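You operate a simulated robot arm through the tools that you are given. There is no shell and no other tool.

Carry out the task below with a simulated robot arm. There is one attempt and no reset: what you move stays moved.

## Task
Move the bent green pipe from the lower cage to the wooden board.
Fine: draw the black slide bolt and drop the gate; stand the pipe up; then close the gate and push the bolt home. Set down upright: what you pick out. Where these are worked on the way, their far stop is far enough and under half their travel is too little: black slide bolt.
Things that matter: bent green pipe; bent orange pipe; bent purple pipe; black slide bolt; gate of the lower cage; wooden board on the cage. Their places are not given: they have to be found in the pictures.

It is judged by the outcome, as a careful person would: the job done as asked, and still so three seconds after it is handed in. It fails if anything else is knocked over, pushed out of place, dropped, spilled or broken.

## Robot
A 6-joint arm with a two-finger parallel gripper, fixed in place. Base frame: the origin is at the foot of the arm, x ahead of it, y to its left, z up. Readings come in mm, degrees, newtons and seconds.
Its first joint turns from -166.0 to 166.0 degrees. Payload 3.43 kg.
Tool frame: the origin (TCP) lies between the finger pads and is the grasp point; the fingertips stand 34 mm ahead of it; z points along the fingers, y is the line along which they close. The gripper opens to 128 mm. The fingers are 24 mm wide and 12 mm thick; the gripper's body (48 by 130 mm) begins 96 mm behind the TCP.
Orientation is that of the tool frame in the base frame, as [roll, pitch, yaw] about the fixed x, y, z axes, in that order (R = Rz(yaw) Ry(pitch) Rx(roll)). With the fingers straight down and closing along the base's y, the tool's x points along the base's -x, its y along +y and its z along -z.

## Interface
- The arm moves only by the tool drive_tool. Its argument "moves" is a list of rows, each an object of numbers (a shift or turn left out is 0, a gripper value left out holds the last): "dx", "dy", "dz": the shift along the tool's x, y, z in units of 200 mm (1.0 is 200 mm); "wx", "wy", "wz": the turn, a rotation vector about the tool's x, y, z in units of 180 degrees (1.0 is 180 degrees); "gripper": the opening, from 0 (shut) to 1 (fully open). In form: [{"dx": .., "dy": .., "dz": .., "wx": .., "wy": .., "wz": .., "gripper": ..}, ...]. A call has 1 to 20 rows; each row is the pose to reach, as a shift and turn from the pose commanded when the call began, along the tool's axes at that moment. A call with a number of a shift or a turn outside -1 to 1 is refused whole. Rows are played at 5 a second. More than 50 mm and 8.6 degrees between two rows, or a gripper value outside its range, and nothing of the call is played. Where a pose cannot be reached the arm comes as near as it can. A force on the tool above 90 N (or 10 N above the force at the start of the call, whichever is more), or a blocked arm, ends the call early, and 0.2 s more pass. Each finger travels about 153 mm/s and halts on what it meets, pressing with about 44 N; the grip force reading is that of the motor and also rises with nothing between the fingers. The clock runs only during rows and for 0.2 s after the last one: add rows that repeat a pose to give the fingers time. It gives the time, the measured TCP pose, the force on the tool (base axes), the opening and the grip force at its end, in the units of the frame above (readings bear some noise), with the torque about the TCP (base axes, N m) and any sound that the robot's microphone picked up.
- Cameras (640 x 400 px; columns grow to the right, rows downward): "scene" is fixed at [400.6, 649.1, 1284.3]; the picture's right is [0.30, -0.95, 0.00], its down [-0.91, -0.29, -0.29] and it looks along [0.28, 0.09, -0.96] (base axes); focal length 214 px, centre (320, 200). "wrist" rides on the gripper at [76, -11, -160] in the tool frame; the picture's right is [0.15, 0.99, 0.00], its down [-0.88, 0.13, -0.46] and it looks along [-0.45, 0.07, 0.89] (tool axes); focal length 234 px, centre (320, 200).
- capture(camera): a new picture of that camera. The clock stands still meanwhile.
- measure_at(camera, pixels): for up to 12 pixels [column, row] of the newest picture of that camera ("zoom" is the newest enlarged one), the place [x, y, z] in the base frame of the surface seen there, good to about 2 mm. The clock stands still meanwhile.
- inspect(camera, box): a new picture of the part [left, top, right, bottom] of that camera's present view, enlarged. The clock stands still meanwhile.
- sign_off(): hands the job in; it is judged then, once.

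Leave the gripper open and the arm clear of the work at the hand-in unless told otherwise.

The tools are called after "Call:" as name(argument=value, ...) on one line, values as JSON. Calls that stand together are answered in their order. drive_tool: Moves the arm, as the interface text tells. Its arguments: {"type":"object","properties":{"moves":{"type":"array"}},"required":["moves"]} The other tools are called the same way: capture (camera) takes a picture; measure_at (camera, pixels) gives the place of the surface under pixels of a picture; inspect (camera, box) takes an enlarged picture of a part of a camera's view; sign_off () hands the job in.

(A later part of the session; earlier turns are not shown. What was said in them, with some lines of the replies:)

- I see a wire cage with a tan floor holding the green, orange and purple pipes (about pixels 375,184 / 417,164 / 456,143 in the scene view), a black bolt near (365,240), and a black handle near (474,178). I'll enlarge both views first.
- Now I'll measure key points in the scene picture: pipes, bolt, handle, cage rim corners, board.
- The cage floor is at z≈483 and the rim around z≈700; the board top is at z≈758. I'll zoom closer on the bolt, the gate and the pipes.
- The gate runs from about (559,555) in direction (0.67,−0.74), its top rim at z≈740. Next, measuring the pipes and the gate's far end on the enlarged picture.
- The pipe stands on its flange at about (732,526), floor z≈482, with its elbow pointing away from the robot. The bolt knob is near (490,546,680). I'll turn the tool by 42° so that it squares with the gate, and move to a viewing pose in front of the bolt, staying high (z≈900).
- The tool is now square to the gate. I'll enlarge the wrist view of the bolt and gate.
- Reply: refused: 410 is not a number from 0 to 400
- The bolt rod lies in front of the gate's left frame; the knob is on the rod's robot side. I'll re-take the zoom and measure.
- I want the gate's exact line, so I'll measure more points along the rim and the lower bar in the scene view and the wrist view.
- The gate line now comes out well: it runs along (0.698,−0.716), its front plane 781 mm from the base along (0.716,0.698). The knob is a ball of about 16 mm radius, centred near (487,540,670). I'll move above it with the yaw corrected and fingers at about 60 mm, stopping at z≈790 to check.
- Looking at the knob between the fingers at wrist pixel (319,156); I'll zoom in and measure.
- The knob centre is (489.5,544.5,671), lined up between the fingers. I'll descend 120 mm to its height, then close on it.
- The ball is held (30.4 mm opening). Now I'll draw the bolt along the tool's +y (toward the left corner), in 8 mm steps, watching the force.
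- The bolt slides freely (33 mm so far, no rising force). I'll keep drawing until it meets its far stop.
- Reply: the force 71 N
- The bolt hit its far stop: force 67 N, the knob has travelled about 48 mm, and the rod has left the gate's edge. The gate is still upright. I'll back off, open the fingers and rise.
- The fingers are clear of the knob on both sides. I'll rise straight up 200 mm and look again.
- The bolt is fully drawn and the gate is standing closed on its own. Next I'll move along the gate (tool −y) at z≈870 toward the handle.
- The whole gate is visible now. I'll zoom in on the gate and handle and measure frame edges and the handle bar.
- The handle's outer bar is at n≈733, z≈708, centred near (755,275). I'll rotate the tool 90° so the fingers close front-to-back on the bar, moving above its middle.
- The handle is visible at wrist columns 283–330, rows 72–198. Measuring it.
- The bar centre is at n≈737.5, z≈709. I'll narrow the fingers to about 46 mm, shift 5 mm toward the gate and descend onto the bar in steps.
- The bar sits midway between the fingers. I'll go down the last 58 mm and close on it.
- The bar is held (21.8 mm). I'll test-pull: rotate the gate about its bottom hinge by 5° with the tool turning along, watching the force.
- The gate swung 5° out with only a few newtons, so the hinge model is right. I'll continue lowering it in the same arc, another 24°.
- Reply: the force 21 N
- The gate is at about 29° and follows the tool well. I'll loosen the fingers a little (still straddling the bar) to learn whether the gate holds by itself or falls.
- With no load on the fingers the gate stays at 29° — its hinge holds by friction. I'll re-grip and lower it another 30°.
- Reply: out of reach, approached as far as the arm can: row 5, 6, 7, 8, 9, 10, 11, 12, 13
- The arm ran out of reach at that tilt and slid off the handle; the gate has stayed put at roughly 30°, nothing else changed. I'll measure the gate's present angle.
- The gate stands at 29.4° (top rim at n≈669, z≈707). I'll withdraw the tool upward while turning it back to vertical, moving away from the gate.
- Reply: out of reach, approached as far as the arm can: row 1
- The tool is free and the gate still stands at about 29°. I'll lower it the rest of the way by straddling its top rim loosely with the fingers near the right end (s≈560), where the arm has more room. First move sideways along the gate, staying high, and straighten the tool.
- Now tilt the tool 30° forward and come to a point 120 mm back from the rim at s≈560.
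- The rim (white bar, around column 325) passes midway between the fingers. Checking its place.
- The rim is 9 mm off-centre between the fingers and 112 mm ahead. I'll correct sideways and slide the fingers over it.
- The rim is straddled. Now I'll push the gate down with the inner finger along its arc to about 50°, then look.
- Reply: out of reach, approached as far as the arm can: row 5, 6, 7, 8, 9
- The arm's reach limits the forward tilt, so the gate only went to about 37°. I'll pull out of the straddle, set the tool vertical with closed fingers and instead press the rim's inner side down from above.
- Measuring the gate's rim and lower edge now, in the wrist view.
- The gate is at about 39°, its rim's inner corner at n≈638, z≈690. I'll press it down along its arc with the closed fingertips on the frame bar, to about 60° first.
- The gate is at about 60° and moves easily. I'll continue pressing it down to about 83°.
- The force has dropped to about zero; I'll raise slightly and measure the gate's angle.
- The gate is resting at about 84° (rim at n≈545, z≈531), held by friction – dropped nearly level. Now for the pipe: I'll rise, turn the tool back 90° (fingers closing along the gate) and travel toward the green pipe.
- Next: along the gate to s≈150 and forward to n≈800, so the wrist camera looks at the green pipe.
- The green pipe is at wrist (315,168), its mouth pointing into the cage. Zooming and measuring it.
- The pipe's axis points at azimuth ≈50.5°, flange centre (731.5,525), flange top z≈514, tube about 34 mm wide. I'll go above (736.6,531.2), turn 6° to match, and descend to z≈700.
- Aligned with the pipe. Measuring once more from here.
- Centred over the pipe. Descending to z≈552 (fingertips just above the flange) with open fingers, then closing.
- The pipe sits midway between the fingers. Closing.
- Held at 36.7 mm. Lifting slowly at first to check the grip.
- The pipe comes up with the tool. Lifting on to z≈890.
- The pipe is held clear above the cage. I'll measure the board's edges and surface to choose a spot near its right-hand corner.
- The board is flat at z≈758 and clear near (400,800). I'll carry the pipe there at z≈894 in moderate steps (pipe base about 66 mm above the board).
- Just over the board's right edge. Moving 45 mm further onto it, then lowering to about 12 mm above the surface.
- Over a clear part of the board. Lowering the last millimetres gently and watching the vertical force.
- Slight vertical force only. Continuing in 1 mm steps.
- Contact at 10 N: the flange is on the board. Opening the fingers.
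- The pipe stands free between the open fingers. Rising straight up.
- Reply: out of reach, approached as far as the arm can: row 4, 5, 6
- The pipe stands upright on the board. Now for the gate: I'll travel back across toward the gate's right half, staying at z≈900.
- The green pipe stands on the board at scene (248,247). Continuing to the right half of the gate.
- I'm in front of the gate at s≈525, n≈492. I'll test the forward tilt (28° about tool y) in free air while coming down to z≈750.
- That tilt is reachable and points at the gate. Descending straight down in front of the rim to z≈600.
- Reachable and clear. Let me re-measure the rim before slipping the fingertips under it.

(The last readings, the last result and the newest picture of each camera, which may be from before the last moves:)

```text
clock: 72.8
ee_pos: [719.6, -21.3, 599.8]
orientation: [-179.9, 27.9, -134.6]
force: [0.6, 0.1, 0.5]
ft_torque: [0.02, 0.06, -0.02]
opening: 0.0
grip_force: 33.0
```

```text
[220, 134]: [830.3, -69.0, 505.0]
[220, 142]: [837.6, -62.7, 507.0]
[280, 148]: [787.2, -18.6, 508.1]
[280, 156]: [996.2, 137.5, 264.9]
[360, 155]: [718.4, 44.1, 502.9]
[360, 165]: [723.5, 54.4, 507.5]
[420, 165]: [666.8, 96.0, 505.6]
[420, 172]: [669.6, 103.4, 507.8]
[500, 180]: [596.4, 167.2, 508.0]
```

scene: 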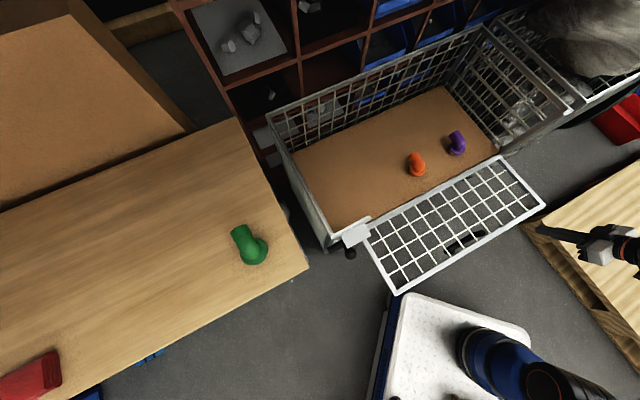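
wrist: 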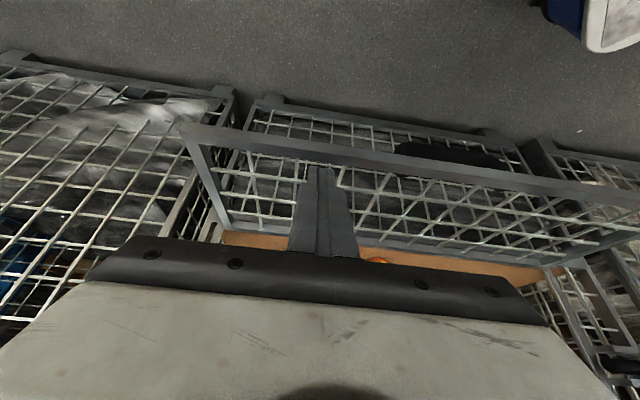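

The gate has settled to level, 90° (rim top z≈507.5, outer face n≈536.5). I'll lower the fingertips in front of the rim to below its underside.

Call:
drive_tool(moves=[{"dx": 0.058, "dz": 0.11}, {"dx": 0.116, "dz": 0.219}, {"dx": 0.174, "dz": 0.328}, {"dx": 0.232, "dz": 0.4376}, {"dx": 0.232, "dz": 0.4376}])

Call:
capture(camera="wrist")

Call:
inspect(camera="wrist", box=[200, 100, 440, 250])

```text
clock: 74.0
ee_pos: [729.1, -20.5, 503.2]
orientation: [179.9, 27.8, -134.5]
force: [0.1, -1.1, 0.5]
ft_torque: [-0.01, -0.01, -0.04]
opening: 0.0
grip_force: 33.7
out of reach, approached as far as the arm can: row 4, 5
```

```text
taken
```

wrist: 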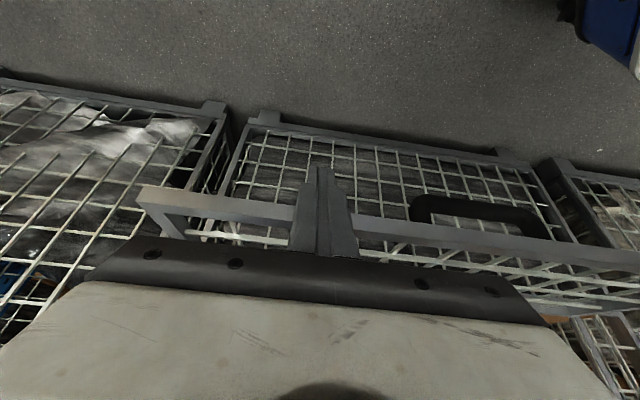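

```text
2.67 times, centred on (320, 175) of wrist
```

zoom: 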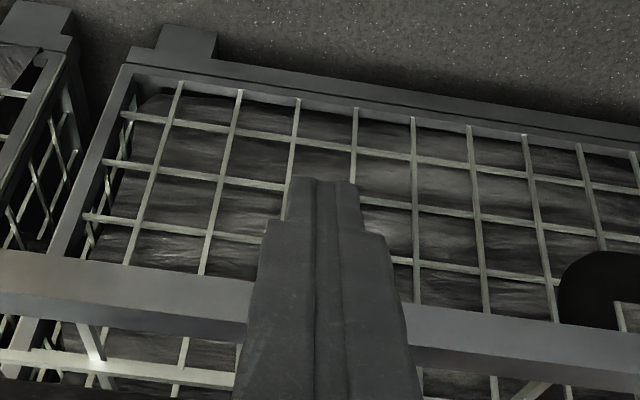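

The arm is just at its inner reach limit but where I need it: fingers in front of the rim and below it. Now I'll ease the fingers against the rim's lower edge and lift it along its arc to about 70°.

Call:
drive_tool(moves=[{"dx": -0.05, "dz": 0.037}, {"dx": -0.095, "dz": 0.071}, {"dx": -0.133, "dz": 0.01}, {"dx": -0.171, "dz": -0.05}, {"dx": -0.2095, "dz": -0.11}, {"dx": -0.258, "dz": -0.163}, {"dx": -0.306, "dz": -0.217}, {"dx": -0.354, "dz": -0.27}])

Call:
capture(camera="wrist")

Call:
capture(camera="scene")

```text
clock: 75.8
ee_pos: [755.7, 5.6, 586.1]
orientation: [-179.8, 28.1, -134.5]
force: [-4.5, -2.2, -3.1]
ft_torque: [-0.04, 0.06, -0.02]
opening: 0.0
grip_force: 33.3
```

```text
taken
```

wrist: 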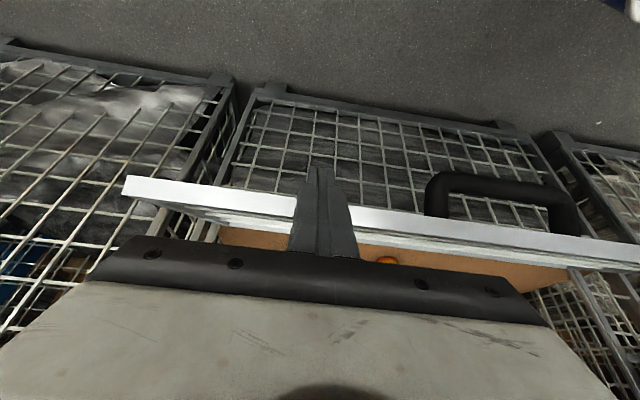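

```text
taken
```

scene: 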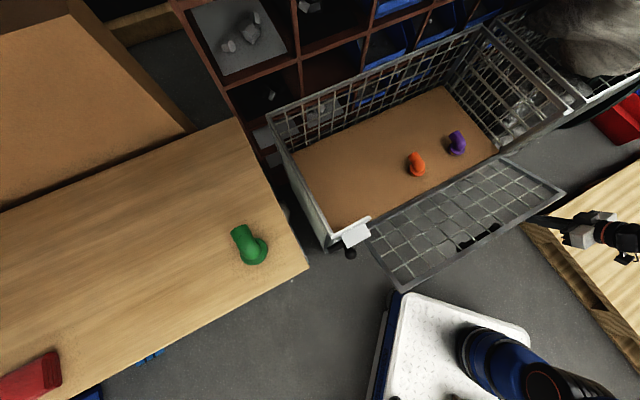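

The gate follows nicely (now ≈70°, a few newtons). Continuing the arc up to about 40°.

Call:
drive_tool(moves=[{"dx": -0.083, "dz": -0.063}, {"dx": -0.1655, "dz": -0.1225}, {"dx": -0.23, "dz": -0.157}, {"dx": -0.293, "dz": -0.19}, {"dx": -0.356, "dz": -0.222}, {"dx": -0.424, "dz": -0.246}, {"dx": -0.492, "dz": -0.268}, {"dx": -0.56, "dz": -0.288}])

Call:
capture(camera="wrist")

Call:
capture(camera="scene")

```text
clock: 77.6
ee_pos: [804.5, 57.1, 688.6]
orientation: [-179.8, 27.9, -134.5]
force: [-6.4, -4.6, -7.8]
ft_torque: [-0.05, 0.18, 0.04]
opening: 0.5
grip_force: 32.9
```

```text
taken
```

wrist: 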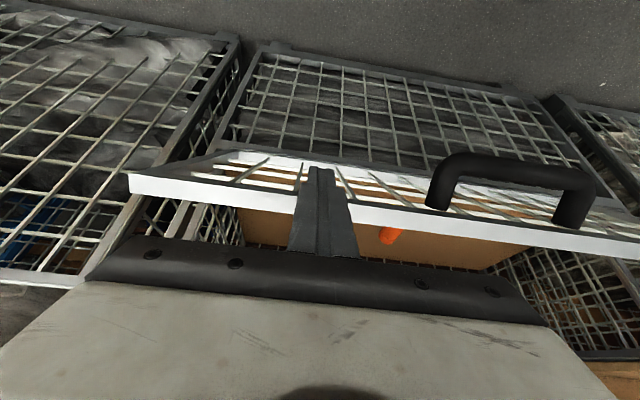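

```text
taken
```

scene: 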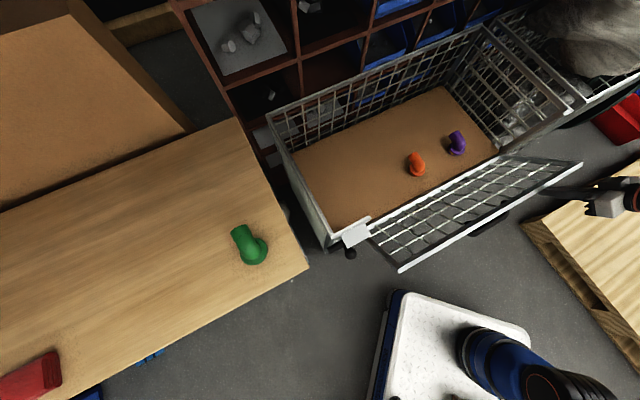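

The gate is back to about 39°. Continuing up to about 10° while straightening the tool.

Call:
drive_tool(moves=[{"dx": -0.077, "dz": -0.013, "wy": 0.015}, {"dx": -0.153, "dz": -0.025, "wy": 0.03}, {"dx": -0.23, "dz": -0.036, "wy": 0.0444}, {"dx": -0.306, "dz": -0.035, "wy": 0.059}, {"dx": -0.381, "dz": -0.034, "wy": 0.074}, {"dx": -0.457, "dz": -0.031, "wy": 0.0889}, {"dx": -0.53, "dz": -0.018, "wy": 0.102}, {"dx": -0.604, "dz": -0.004, "wy": 0.115}, {"dx": -0.677, "dz": 0.011, "wy": 0.1278}])

Call:
capture(camera="wrist")

Call:
capture(camera="scene")

```text
clock: 79.6
ee_pos: [889.4, 143.7, 750.3]
orientation: [-180.0, 5.0, -134.5]
force: [-2.2, -3.4, -1.3]
ft_torque: [-0.06, 0.03, -0.02]
opening: 0.1
grip_force: 33.2
```

```text
taken
```

wrist: 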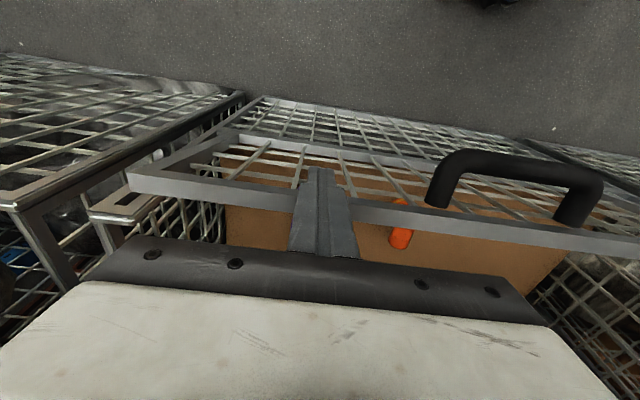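

```text
taken
```

scene: 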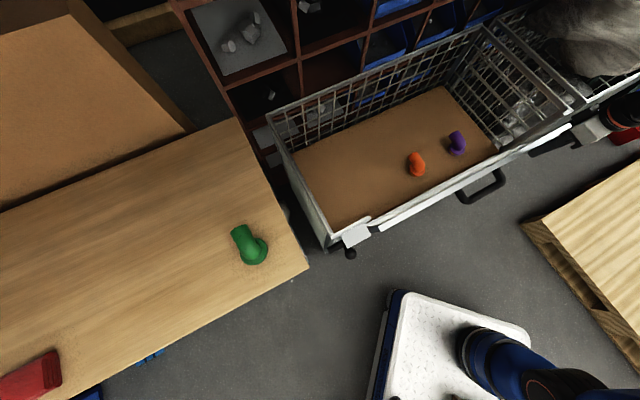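

About 10° left. Closing it the rest of the way in small steps, watching for the force of the stop.

Call:
drive_tool(moves=[{"dx": -0.05, "dz": -0.002, "wy": 0.009}, {"dx": -0.1, "dz": -0.005, "wy": 0.018}, {"dx": -0.155, "dz": -0.0075, "wy": 0.0278}, {"dx": -0.18, "dz": -0.006, "wy": 0.0278}, {"dx": -0.2, "dz": -0.005, "wy": 0.0278}, {"dx": -0.21, "dz": -0.0045, "wy": 0.0278}, {"dx": -0.219, "dz": -0.0045, "wy": 0.0278}, {"dx": -0.219, "dz": -0.0045, "wy": 0.0278}])

Call:
capture(camera="wrist")

Call:
capture(camera="scene")

```text
clock: 81.4
ee_pos: [915.4, 171.6, 753.9]
orientation: [-180.0, -1.0, -134.6]
force: [-34.7, -35.7, 10.5]
ft_torque: [-0.69, 0.02, -0.11]
opening: 0.0
grip_force: 33.2
stopped in row 8: the force on the tool passed its limit at 92 N (the readings are from after the stop); the commanded pose is now the measured one
```

```text
taken
```

wrist: 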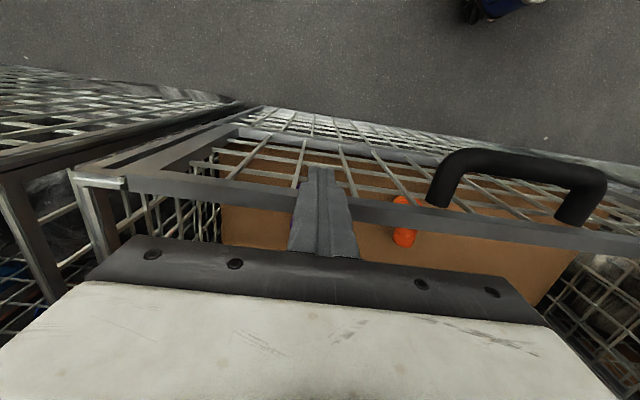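

```text
taken
```

scene: 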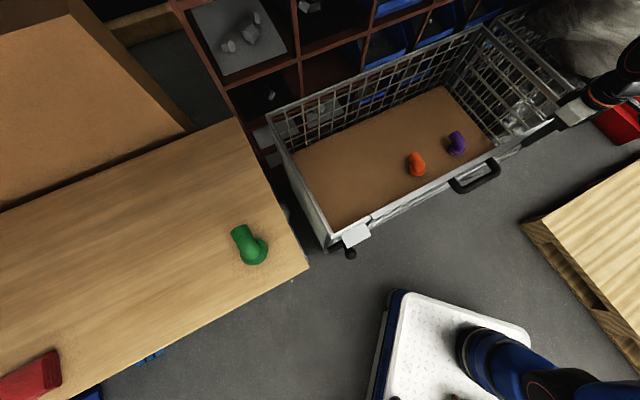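

The gate met its stop (force spiked) and looks fully shut. Backing off and rising clear.

Call:
drive_tool(moves=[{"dx": 0.05}, {"dx": 0.15}, {"dx": 0.2, "dz": -0.1}, {"dx": 0.2, "dz": -0.3}, {"dx": 0.2, "dz": -0.5}, {"dx": 0.2, "dz": -0.65}, {"dx": 0.2, "dz": -0.65}])

Call:
capture(camera="wrist")

Call:
inspect(camera="scene", box=[310, 120, 566, 280])

```text
clock: 83.0
ee_pos: [891.1, 144.5, 881.7]
orientation: [-179.9, -0.7, -134.6]
force: [-0.2, 0.0, -0.1]
ft_torque: [0.02, 0.02, 0.0]
opening: 0.0
grip_force: 32.9
```

```text
taken
```

wrist: 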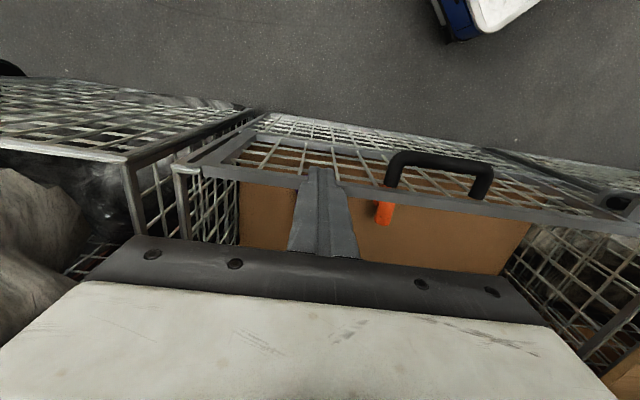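

```text
2.50 times, centred on (438, 200) of scene
```

zoom: 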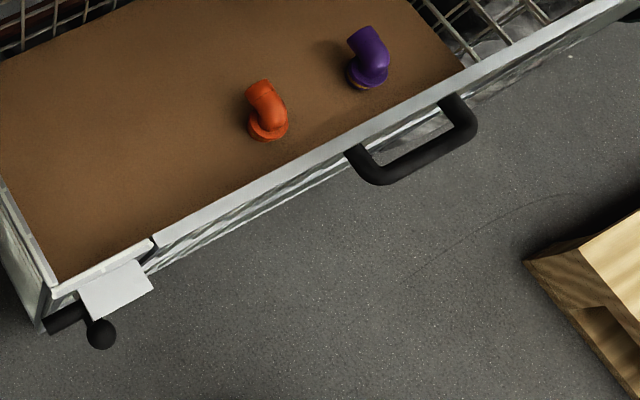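

The gate stays shut by itself and its rim lines up with the jamb. I'll compare its position against the first measurements.

Call:
measure_at(camera="scene", pixels=[[452, 185], [474, 183], [497, 166], [380, 217], [400, 206], [430, 190], [460, 173], [500, 150], [530, 133]])

Call:
inspect(camera="scene", box=[320, 190, 432, 260])

```text
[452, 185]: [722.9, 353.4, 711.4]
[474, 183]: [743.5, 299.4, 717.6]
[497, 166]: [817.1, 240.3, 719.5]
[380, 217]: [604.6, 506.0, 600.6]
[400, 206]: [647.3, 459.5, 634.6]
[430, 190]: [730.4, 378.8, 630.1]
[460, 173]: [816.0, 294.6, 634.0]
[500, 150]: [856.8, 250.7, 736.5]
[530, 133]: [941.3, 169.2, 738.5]
```

```text
5.71 times, centred on (376, 225) of scene
```

zoom: 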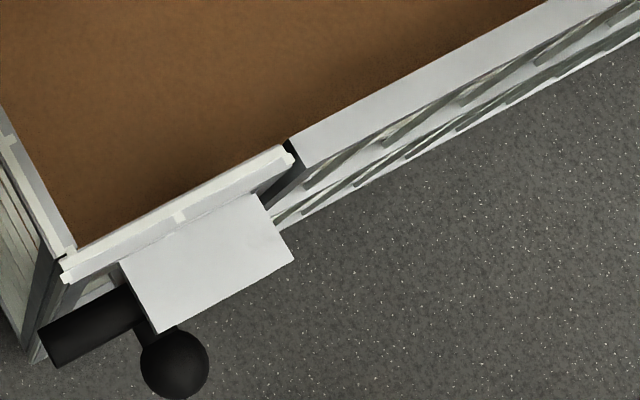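

The handle points match the opening measurements to about 2 mm, so the gate is shut as before. Next: back to the bolt knob near (456,578), travelling along the gate at z≈880.

Call:
drive_tool(moves=[{"dy": 0.2, "wy": -0.0039}, {"dy": 0.4, "wy": -0.0039}, {"dy": 0.6, "wy": -0.0039}, {"dy": 0.8, "wy": -0.0039}, {"dy": 1.0, "wy": -0.0039}])

Call:
drive_tool(moves=[{"dy": 0.2}, {"dy": 0.4}, {"dy": 0.6}, {"dy": 0.8}, {"dy": 1.0}])

Call:
drive_tool(moves=[{"dy": 0.2, "gripper": 0.5}, {"dy": 0.4, "gripper": 0.5}, {"dy": 0.6, "gripper": 0.5}, {"dy": 0.8, "gripper": 0.5}, {"dy": 1.0, "gripper": 0.5}, {"dy": 1.0, "gripper": 0.5}])

Call:
capture(camera="wrist")

```text
clock: 84.2
ee_pos: [748.0, 287.1, 882.9]
orientation: [-180.0, 0.0, -134.6]
force: [-0.4, 0.1, -0.1]
ft_torque: [0.05, 0.02, 0.0]
opening: 0.0
grip_force: 33.1
```

```text
clock: 85.4
ee_pos: [605.7, 426.5, 883.5]
orientation: [179.9, 0.0, -134.6]
force: [0.0, 0.3, 0.0]
ft_torque: [-0.03, 0.01, -0.01]
opening: 0.0
grip_force: 32.9
```

```text
clock: 86.8
ee_pos: [462.7, 567.2, 882.8]
orientation: [-179.9, 0.1, -134.6]
force: [0.4, 0.2, 0.8]
ft_torque: [-0.02, -0.01, 0.0]
opening: 64.0
grip_force: 0.1
```

```text
taken
```

wrist: 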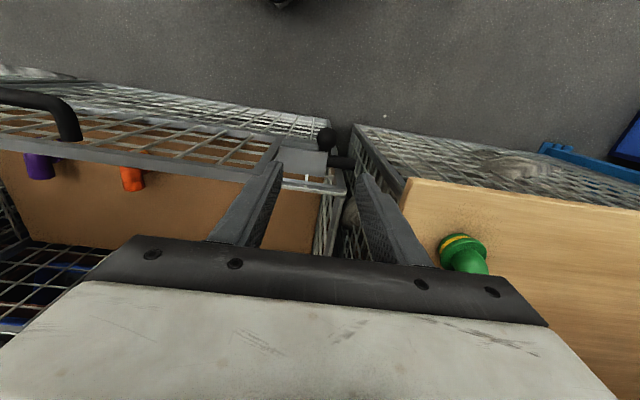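

The pipe is standing well on the board at the right. I'll zoom on the knob and measure it.

Call:
inspect(camera="wrist", box=[270, 110, 382, 180])

Call:
measure_at(camera="zoom", pixels=[[320, 165], [320, 120], [275, 165], [365, 165], [320, 200], [290, 135], [350, 135], [430, 290], [150, 250], [250, 250]])

```text
5.71 times, centred on (326, 145) of wrist
```

zoom: 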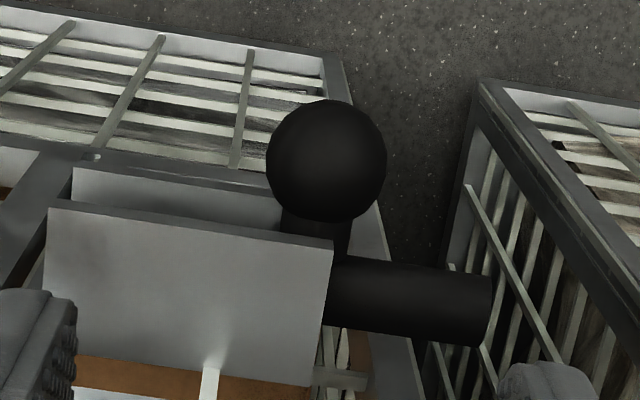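

```text
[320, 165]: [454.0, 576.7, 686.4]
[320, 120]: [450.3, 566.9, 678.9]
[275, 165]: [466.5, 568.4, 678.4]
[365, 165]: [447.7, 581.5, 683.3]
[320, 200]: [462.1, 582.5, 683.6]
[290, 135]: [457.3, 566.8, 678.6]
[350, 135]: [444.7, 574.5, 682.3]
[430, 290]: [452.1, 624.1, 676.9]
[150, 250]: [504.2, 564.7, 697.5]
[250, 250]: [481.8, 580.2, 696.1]
```

The knob is at (455.7,578.5,670.5). Shifting 13 mm, then descending around it in two stages.

Call:
drive_tool(moves=[{"dy": 0.065}, {"dy": 0.065, "dz": 0.15}, {"dy": 0.065, "dz": 0.3}, {"dy": 0.065, "dz": 0.45}, {"dy": 0.065, "dz": 0.6}, {"dy": 0.065, "dz": 0.6}])

Call:
inspect(camera="wrist", box=[220, 80, 460, 230])

```text
clock: 88.2
ee_pos: [455.8, 574.9, 763.7]
orientation: [179.9, 0.0, -134.6]
force: [-0.1, 0.4, 0.3]
ft_torque: [-0.04, 0.01, 0.01]
opening: 63.9
grip_force: 0.0
```

```text
2.67 times, centred on (340, 155) of wrist
```

zoom: 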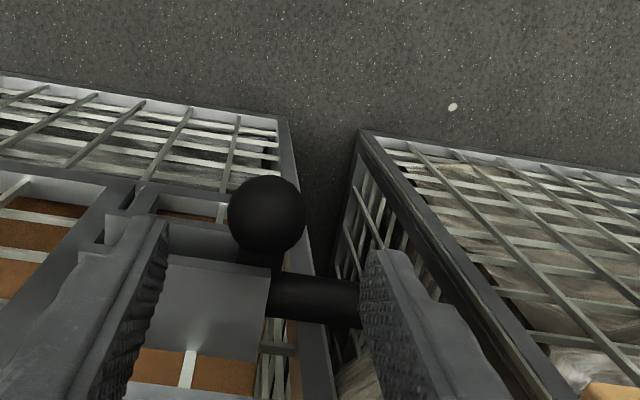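

The knob lies between the fingers. Descending the last 93 mm and closing on it.

Call:
drive_tool(moves=[{"dy": 0.01, "dz": 0.15}, {"dy": 0.01, "dz": 0.3}, {"dy": 0.01, "dz": 0.4635}, {"dy": 0.01, "dz": 0.4635}, {"dy": 0.01, "dz": 0.4635, "gripper": 0.35}, {"dy": 0.01, "dz": 0.4635, "gripper": 0.2}, {"dy": 0.01, "dz": 0.4635, "gripper": 0.2}])

Call:
inspect(camera="wrist", box=[140, 80, 460, 280])

```text
clock: 89.8
ee_pos: [452.5, 577.1, 670.3]
orientation: [-180.0, 0.0, -134.6]
force: [9.0, -9.6, -0.3]
ft_torque: [-0.01, -0.04, -0.17]
opening: 33.1
grip_force: 7.1
```

```text
2.00 times, centred on (300, 180) of wrist
```

zoom: 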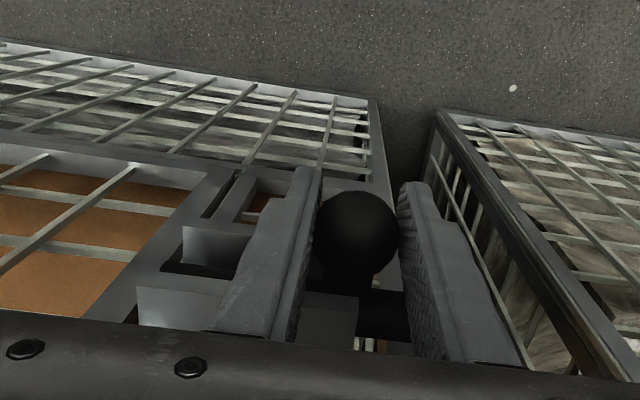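

The ball is held. Pushing the bolt home: tool −y in 8 mm steps, about 48 mm.

Call:
drive_tool(moves=[{"gripper": 0.2}, {"dy": -0.04}, {"dy": -0.08}, {"dy": -0.12}, {"dy": -0.16}, {"dy": -0.2}, {"dy": -0.22}])

Call:
inspect(camera="wrist", box=[140, 80, 460, 280])

```text
clock: 91.4
ee_pos: [484.8, 546.3, 671.5]
orientation: [-179.9, 0.0, -134.6]
force: [0.3, -0.9, -6.6]
ft_torque: [0.01, -0.1, -1.05]
opening: 30.0
grip_force: 45.1
```

```text
2.00 times, centred on (300, 180) of wrist
```

zoom: 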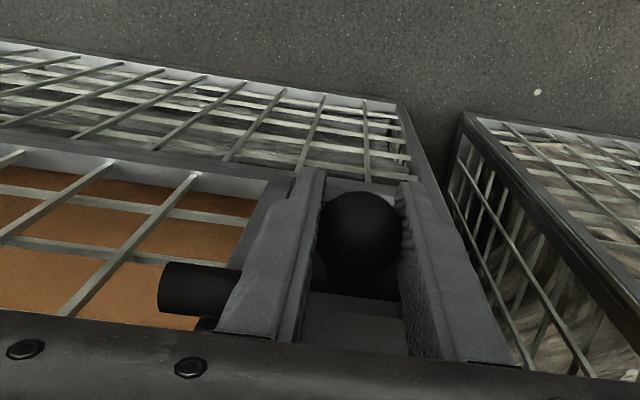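

Nearly home (about 5 mm left). Continuing in small steps until the home stop is felt.

Call:
drive_tool(moves=[{"dy": -0.015}, {"dy": -0.025}, {"dy": -0.035}, {"dy": -0.045}, {"dy": -0.045}])

Call:
inspect(camera="wrist", box=[140, 80, 460, 280])

```text
clock: 92.6
ee_pos: [488.3, 541.2, 669.4]
orientation: [179.9, 0.0, -134.5]
force: [-25.0, 29.7, -10.5]
ft_torque: [0.08, 0.37, -0.88]
opening: 30.4
grip_force: 44.4
```

```text
2.00 times, centred on (300, 180) of wrist
```

zoom: 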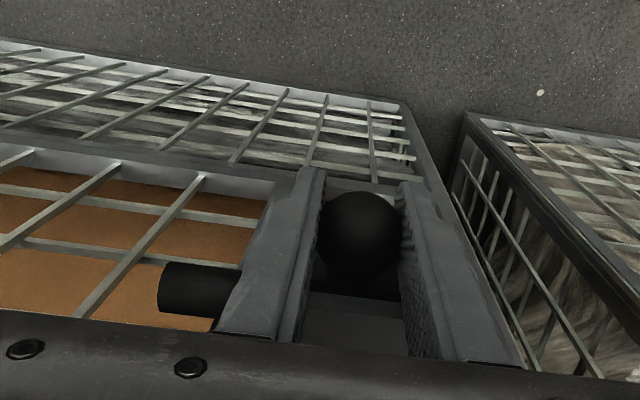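

The knob is back at its original place (TCP 488.3, 541.2) with 39 N against the home stop. Opening and rising clear.

Call:
drive_tool(moves=[{"gripper": 0.35}, {"gripper": 0.5}, {"gripper": 0.5}])

Call:
drive_tool(moves=[{"dx": 0.02, "dz": -0.2}, {"dx": 0.02, "dz": -0.4}, {"dx": 0.02, "dz": -0.6}, {"dx": 0.02, "dz": -0.8}, {"dx": 0.02, "dz": -1.0}, {"dx": 0.02, "dz": -1.0}])

Call:
capture(camera="wrist")

Call:
inspect(camera="wrist", box=[240, 100, 400, 200])

```text
clock: 93.4
ee_pos: [491.1, 539.1, 671.7]
orientation: [180.0, 0.0, -134.6]
force: [-0.5, 0.6, 0.9]
ft_torque: [-0.01, -0.01, 0.02]
opening: 63.9
grip_force: 0.1
```

```text
clock: 94.8
ee_pos: [487.8, 535.8, 872.3]
orientation: [180.0, 0.1, -134.5]
force: [0.0, -0.1, -0.6]
ft_torque: [0.02, 0.01, -0.02]
opening: 64.0
grip_force: 0.0
```

```text
taken
```

wrist: 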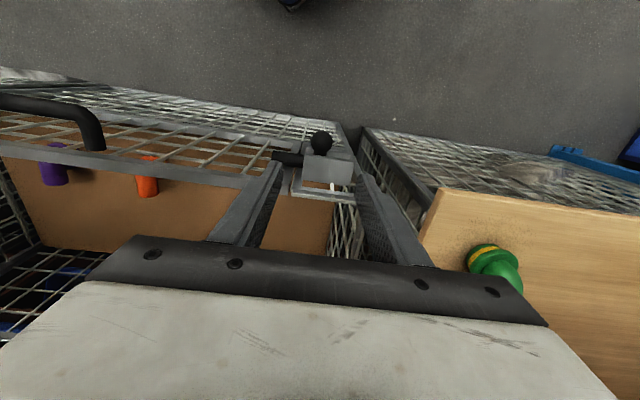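

```text
4.00 times, centred on (320, 150) of wrist
```

zoom: 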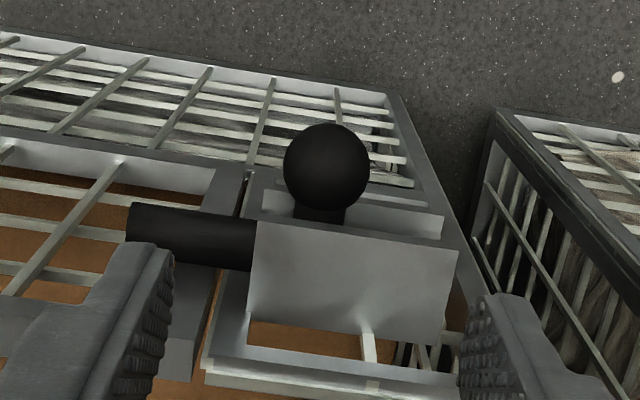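

The bolt is home, its rod across the gate edge as at the start. I'll move the arm back toward its starting pose, gripper open, and inspect everything.

Call:
drive_tool(moves=[{"dx": 0.04, "dy": -0.15, "dz": -0.08, "gripper": 1.0}, {"dx": 0.08, "dy": -0.3, "dz": -0.16, "gripper": 1.0}, {"dx": 0.13, "dy": -0.45, "dz": -0.24, "gripper": 1.0}, {"dx": 0.18, "dy": -0.6, "dz": -0.32, "gripper": 1.0}, {"dx": 0.22, "dy": -0.75, "dz": -0.4, "gripper": 1.0}, {"dx": 0.27, "dy": -0.86, "dz": -0.47, "gripper": 1.0}, {"dx": 0.27, "dy": -0.86, "dz": -0.47, "gripper": 1.0}])

Call:
capture(camera="scene")

Call:
capture(camera="wrist")

Call:
inspect(camera="scene", box=[200, 110, 520, 310])

```text
clock: 96.4
ee_pos: [572.7, 377.3, 962.6]
orientation: [-180.0, 0.1, -134.7]
force: [0.2, -0.3, -0.5]
ft_torque: [-0.01, 0.01, 0.01]
opening: 128.0
grip_force: 0.0
```

```text
taken
```

scene: 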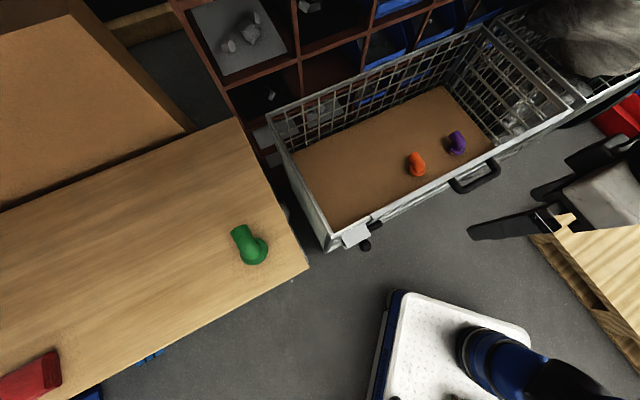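

```text
taken
```

wrist: 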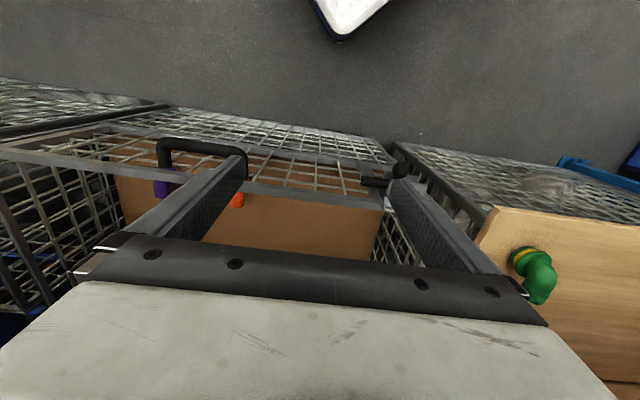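

```text
2.00 times, centred on (360, 210) of scene
```

zoom: 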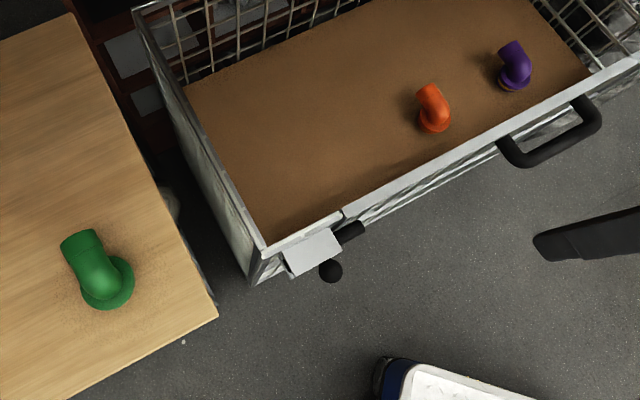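

Everything looks in place. A last check of the numbers against the first measurements: orange and purple pipes, knob, handle, and the green pipe's height on the board.

Call:
measure_at(camera="scene", pixels=[[417, 164], [456, 143], [365, 245], [375, 227], [357, 235], [452, 185], [474, 183], [497, 166], [248, 250], [242, 235], [258, 262], [235, 262]])

Call:
inspect(camera="scene", box=[216, 210, 296, 280])

```text
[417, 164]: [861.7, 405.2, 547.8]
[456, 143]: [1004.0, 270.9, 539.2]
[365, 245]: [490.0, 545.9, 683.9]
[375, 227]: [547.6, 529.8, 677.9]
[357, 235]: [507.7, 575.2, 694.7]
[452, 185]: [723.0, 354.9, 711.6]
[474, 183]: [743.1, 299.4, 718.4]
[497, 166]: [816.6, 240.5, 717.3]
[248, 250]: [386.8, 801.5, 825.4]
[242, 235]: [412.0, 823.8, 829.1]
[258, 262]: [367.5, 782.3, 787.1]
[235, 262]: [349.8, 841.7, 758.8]
```

```text
5.71 times, centred on (256, 245) of scene
```

zoom: 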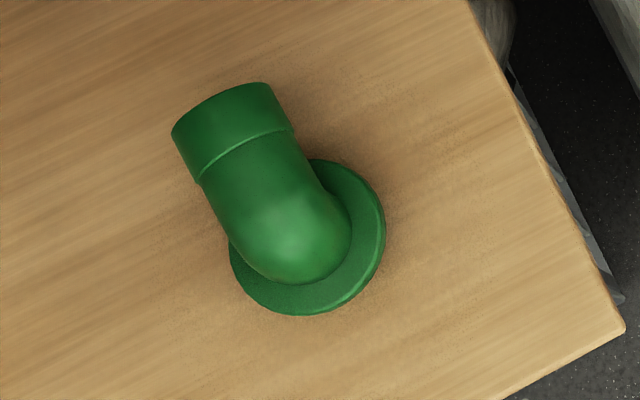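

All points agree with the start: orange and purple pipes are unmoved, the bolt knob is back at (490,546,684), and the gate handle is within about 2 mm of where it began. The green pipe stands on its flange on the board, its top at z≈829, which matches its standing height of about 71 mm. The gripper is open and the arm is clear, so I'm handing in.

Call:
sign_off()

```text
The job is handed in.
```

The green pipe is standing upright on its flange on the wooden board, and the job is handed in. I don't have the judge's result, only my own final check.

- **Bolt and gate:** I drew the black bolt to its far stop (about 48 mm) and lowered the gate until it lay level. After placing the pipe I closed the gate against its stop and pushed the bolt home. The knob and handle measure within about 2 mm of where they started.
- **Pipe:** It stands at about (380, 795), near the board's right corner. Its top is about 71 mm above the board, the same height it had in the cage.
- **Other pipes:** The orange and purple pipes measure within 3 mm of their starting places.
- **Slip along the way:** While I was lowering the gate, the arm ran out of reach and slid off the handle. The gate held where it was, and I finished by pressing the rim down from above.

The gripper is open and the arm is back near its starting pose, clear of the work.
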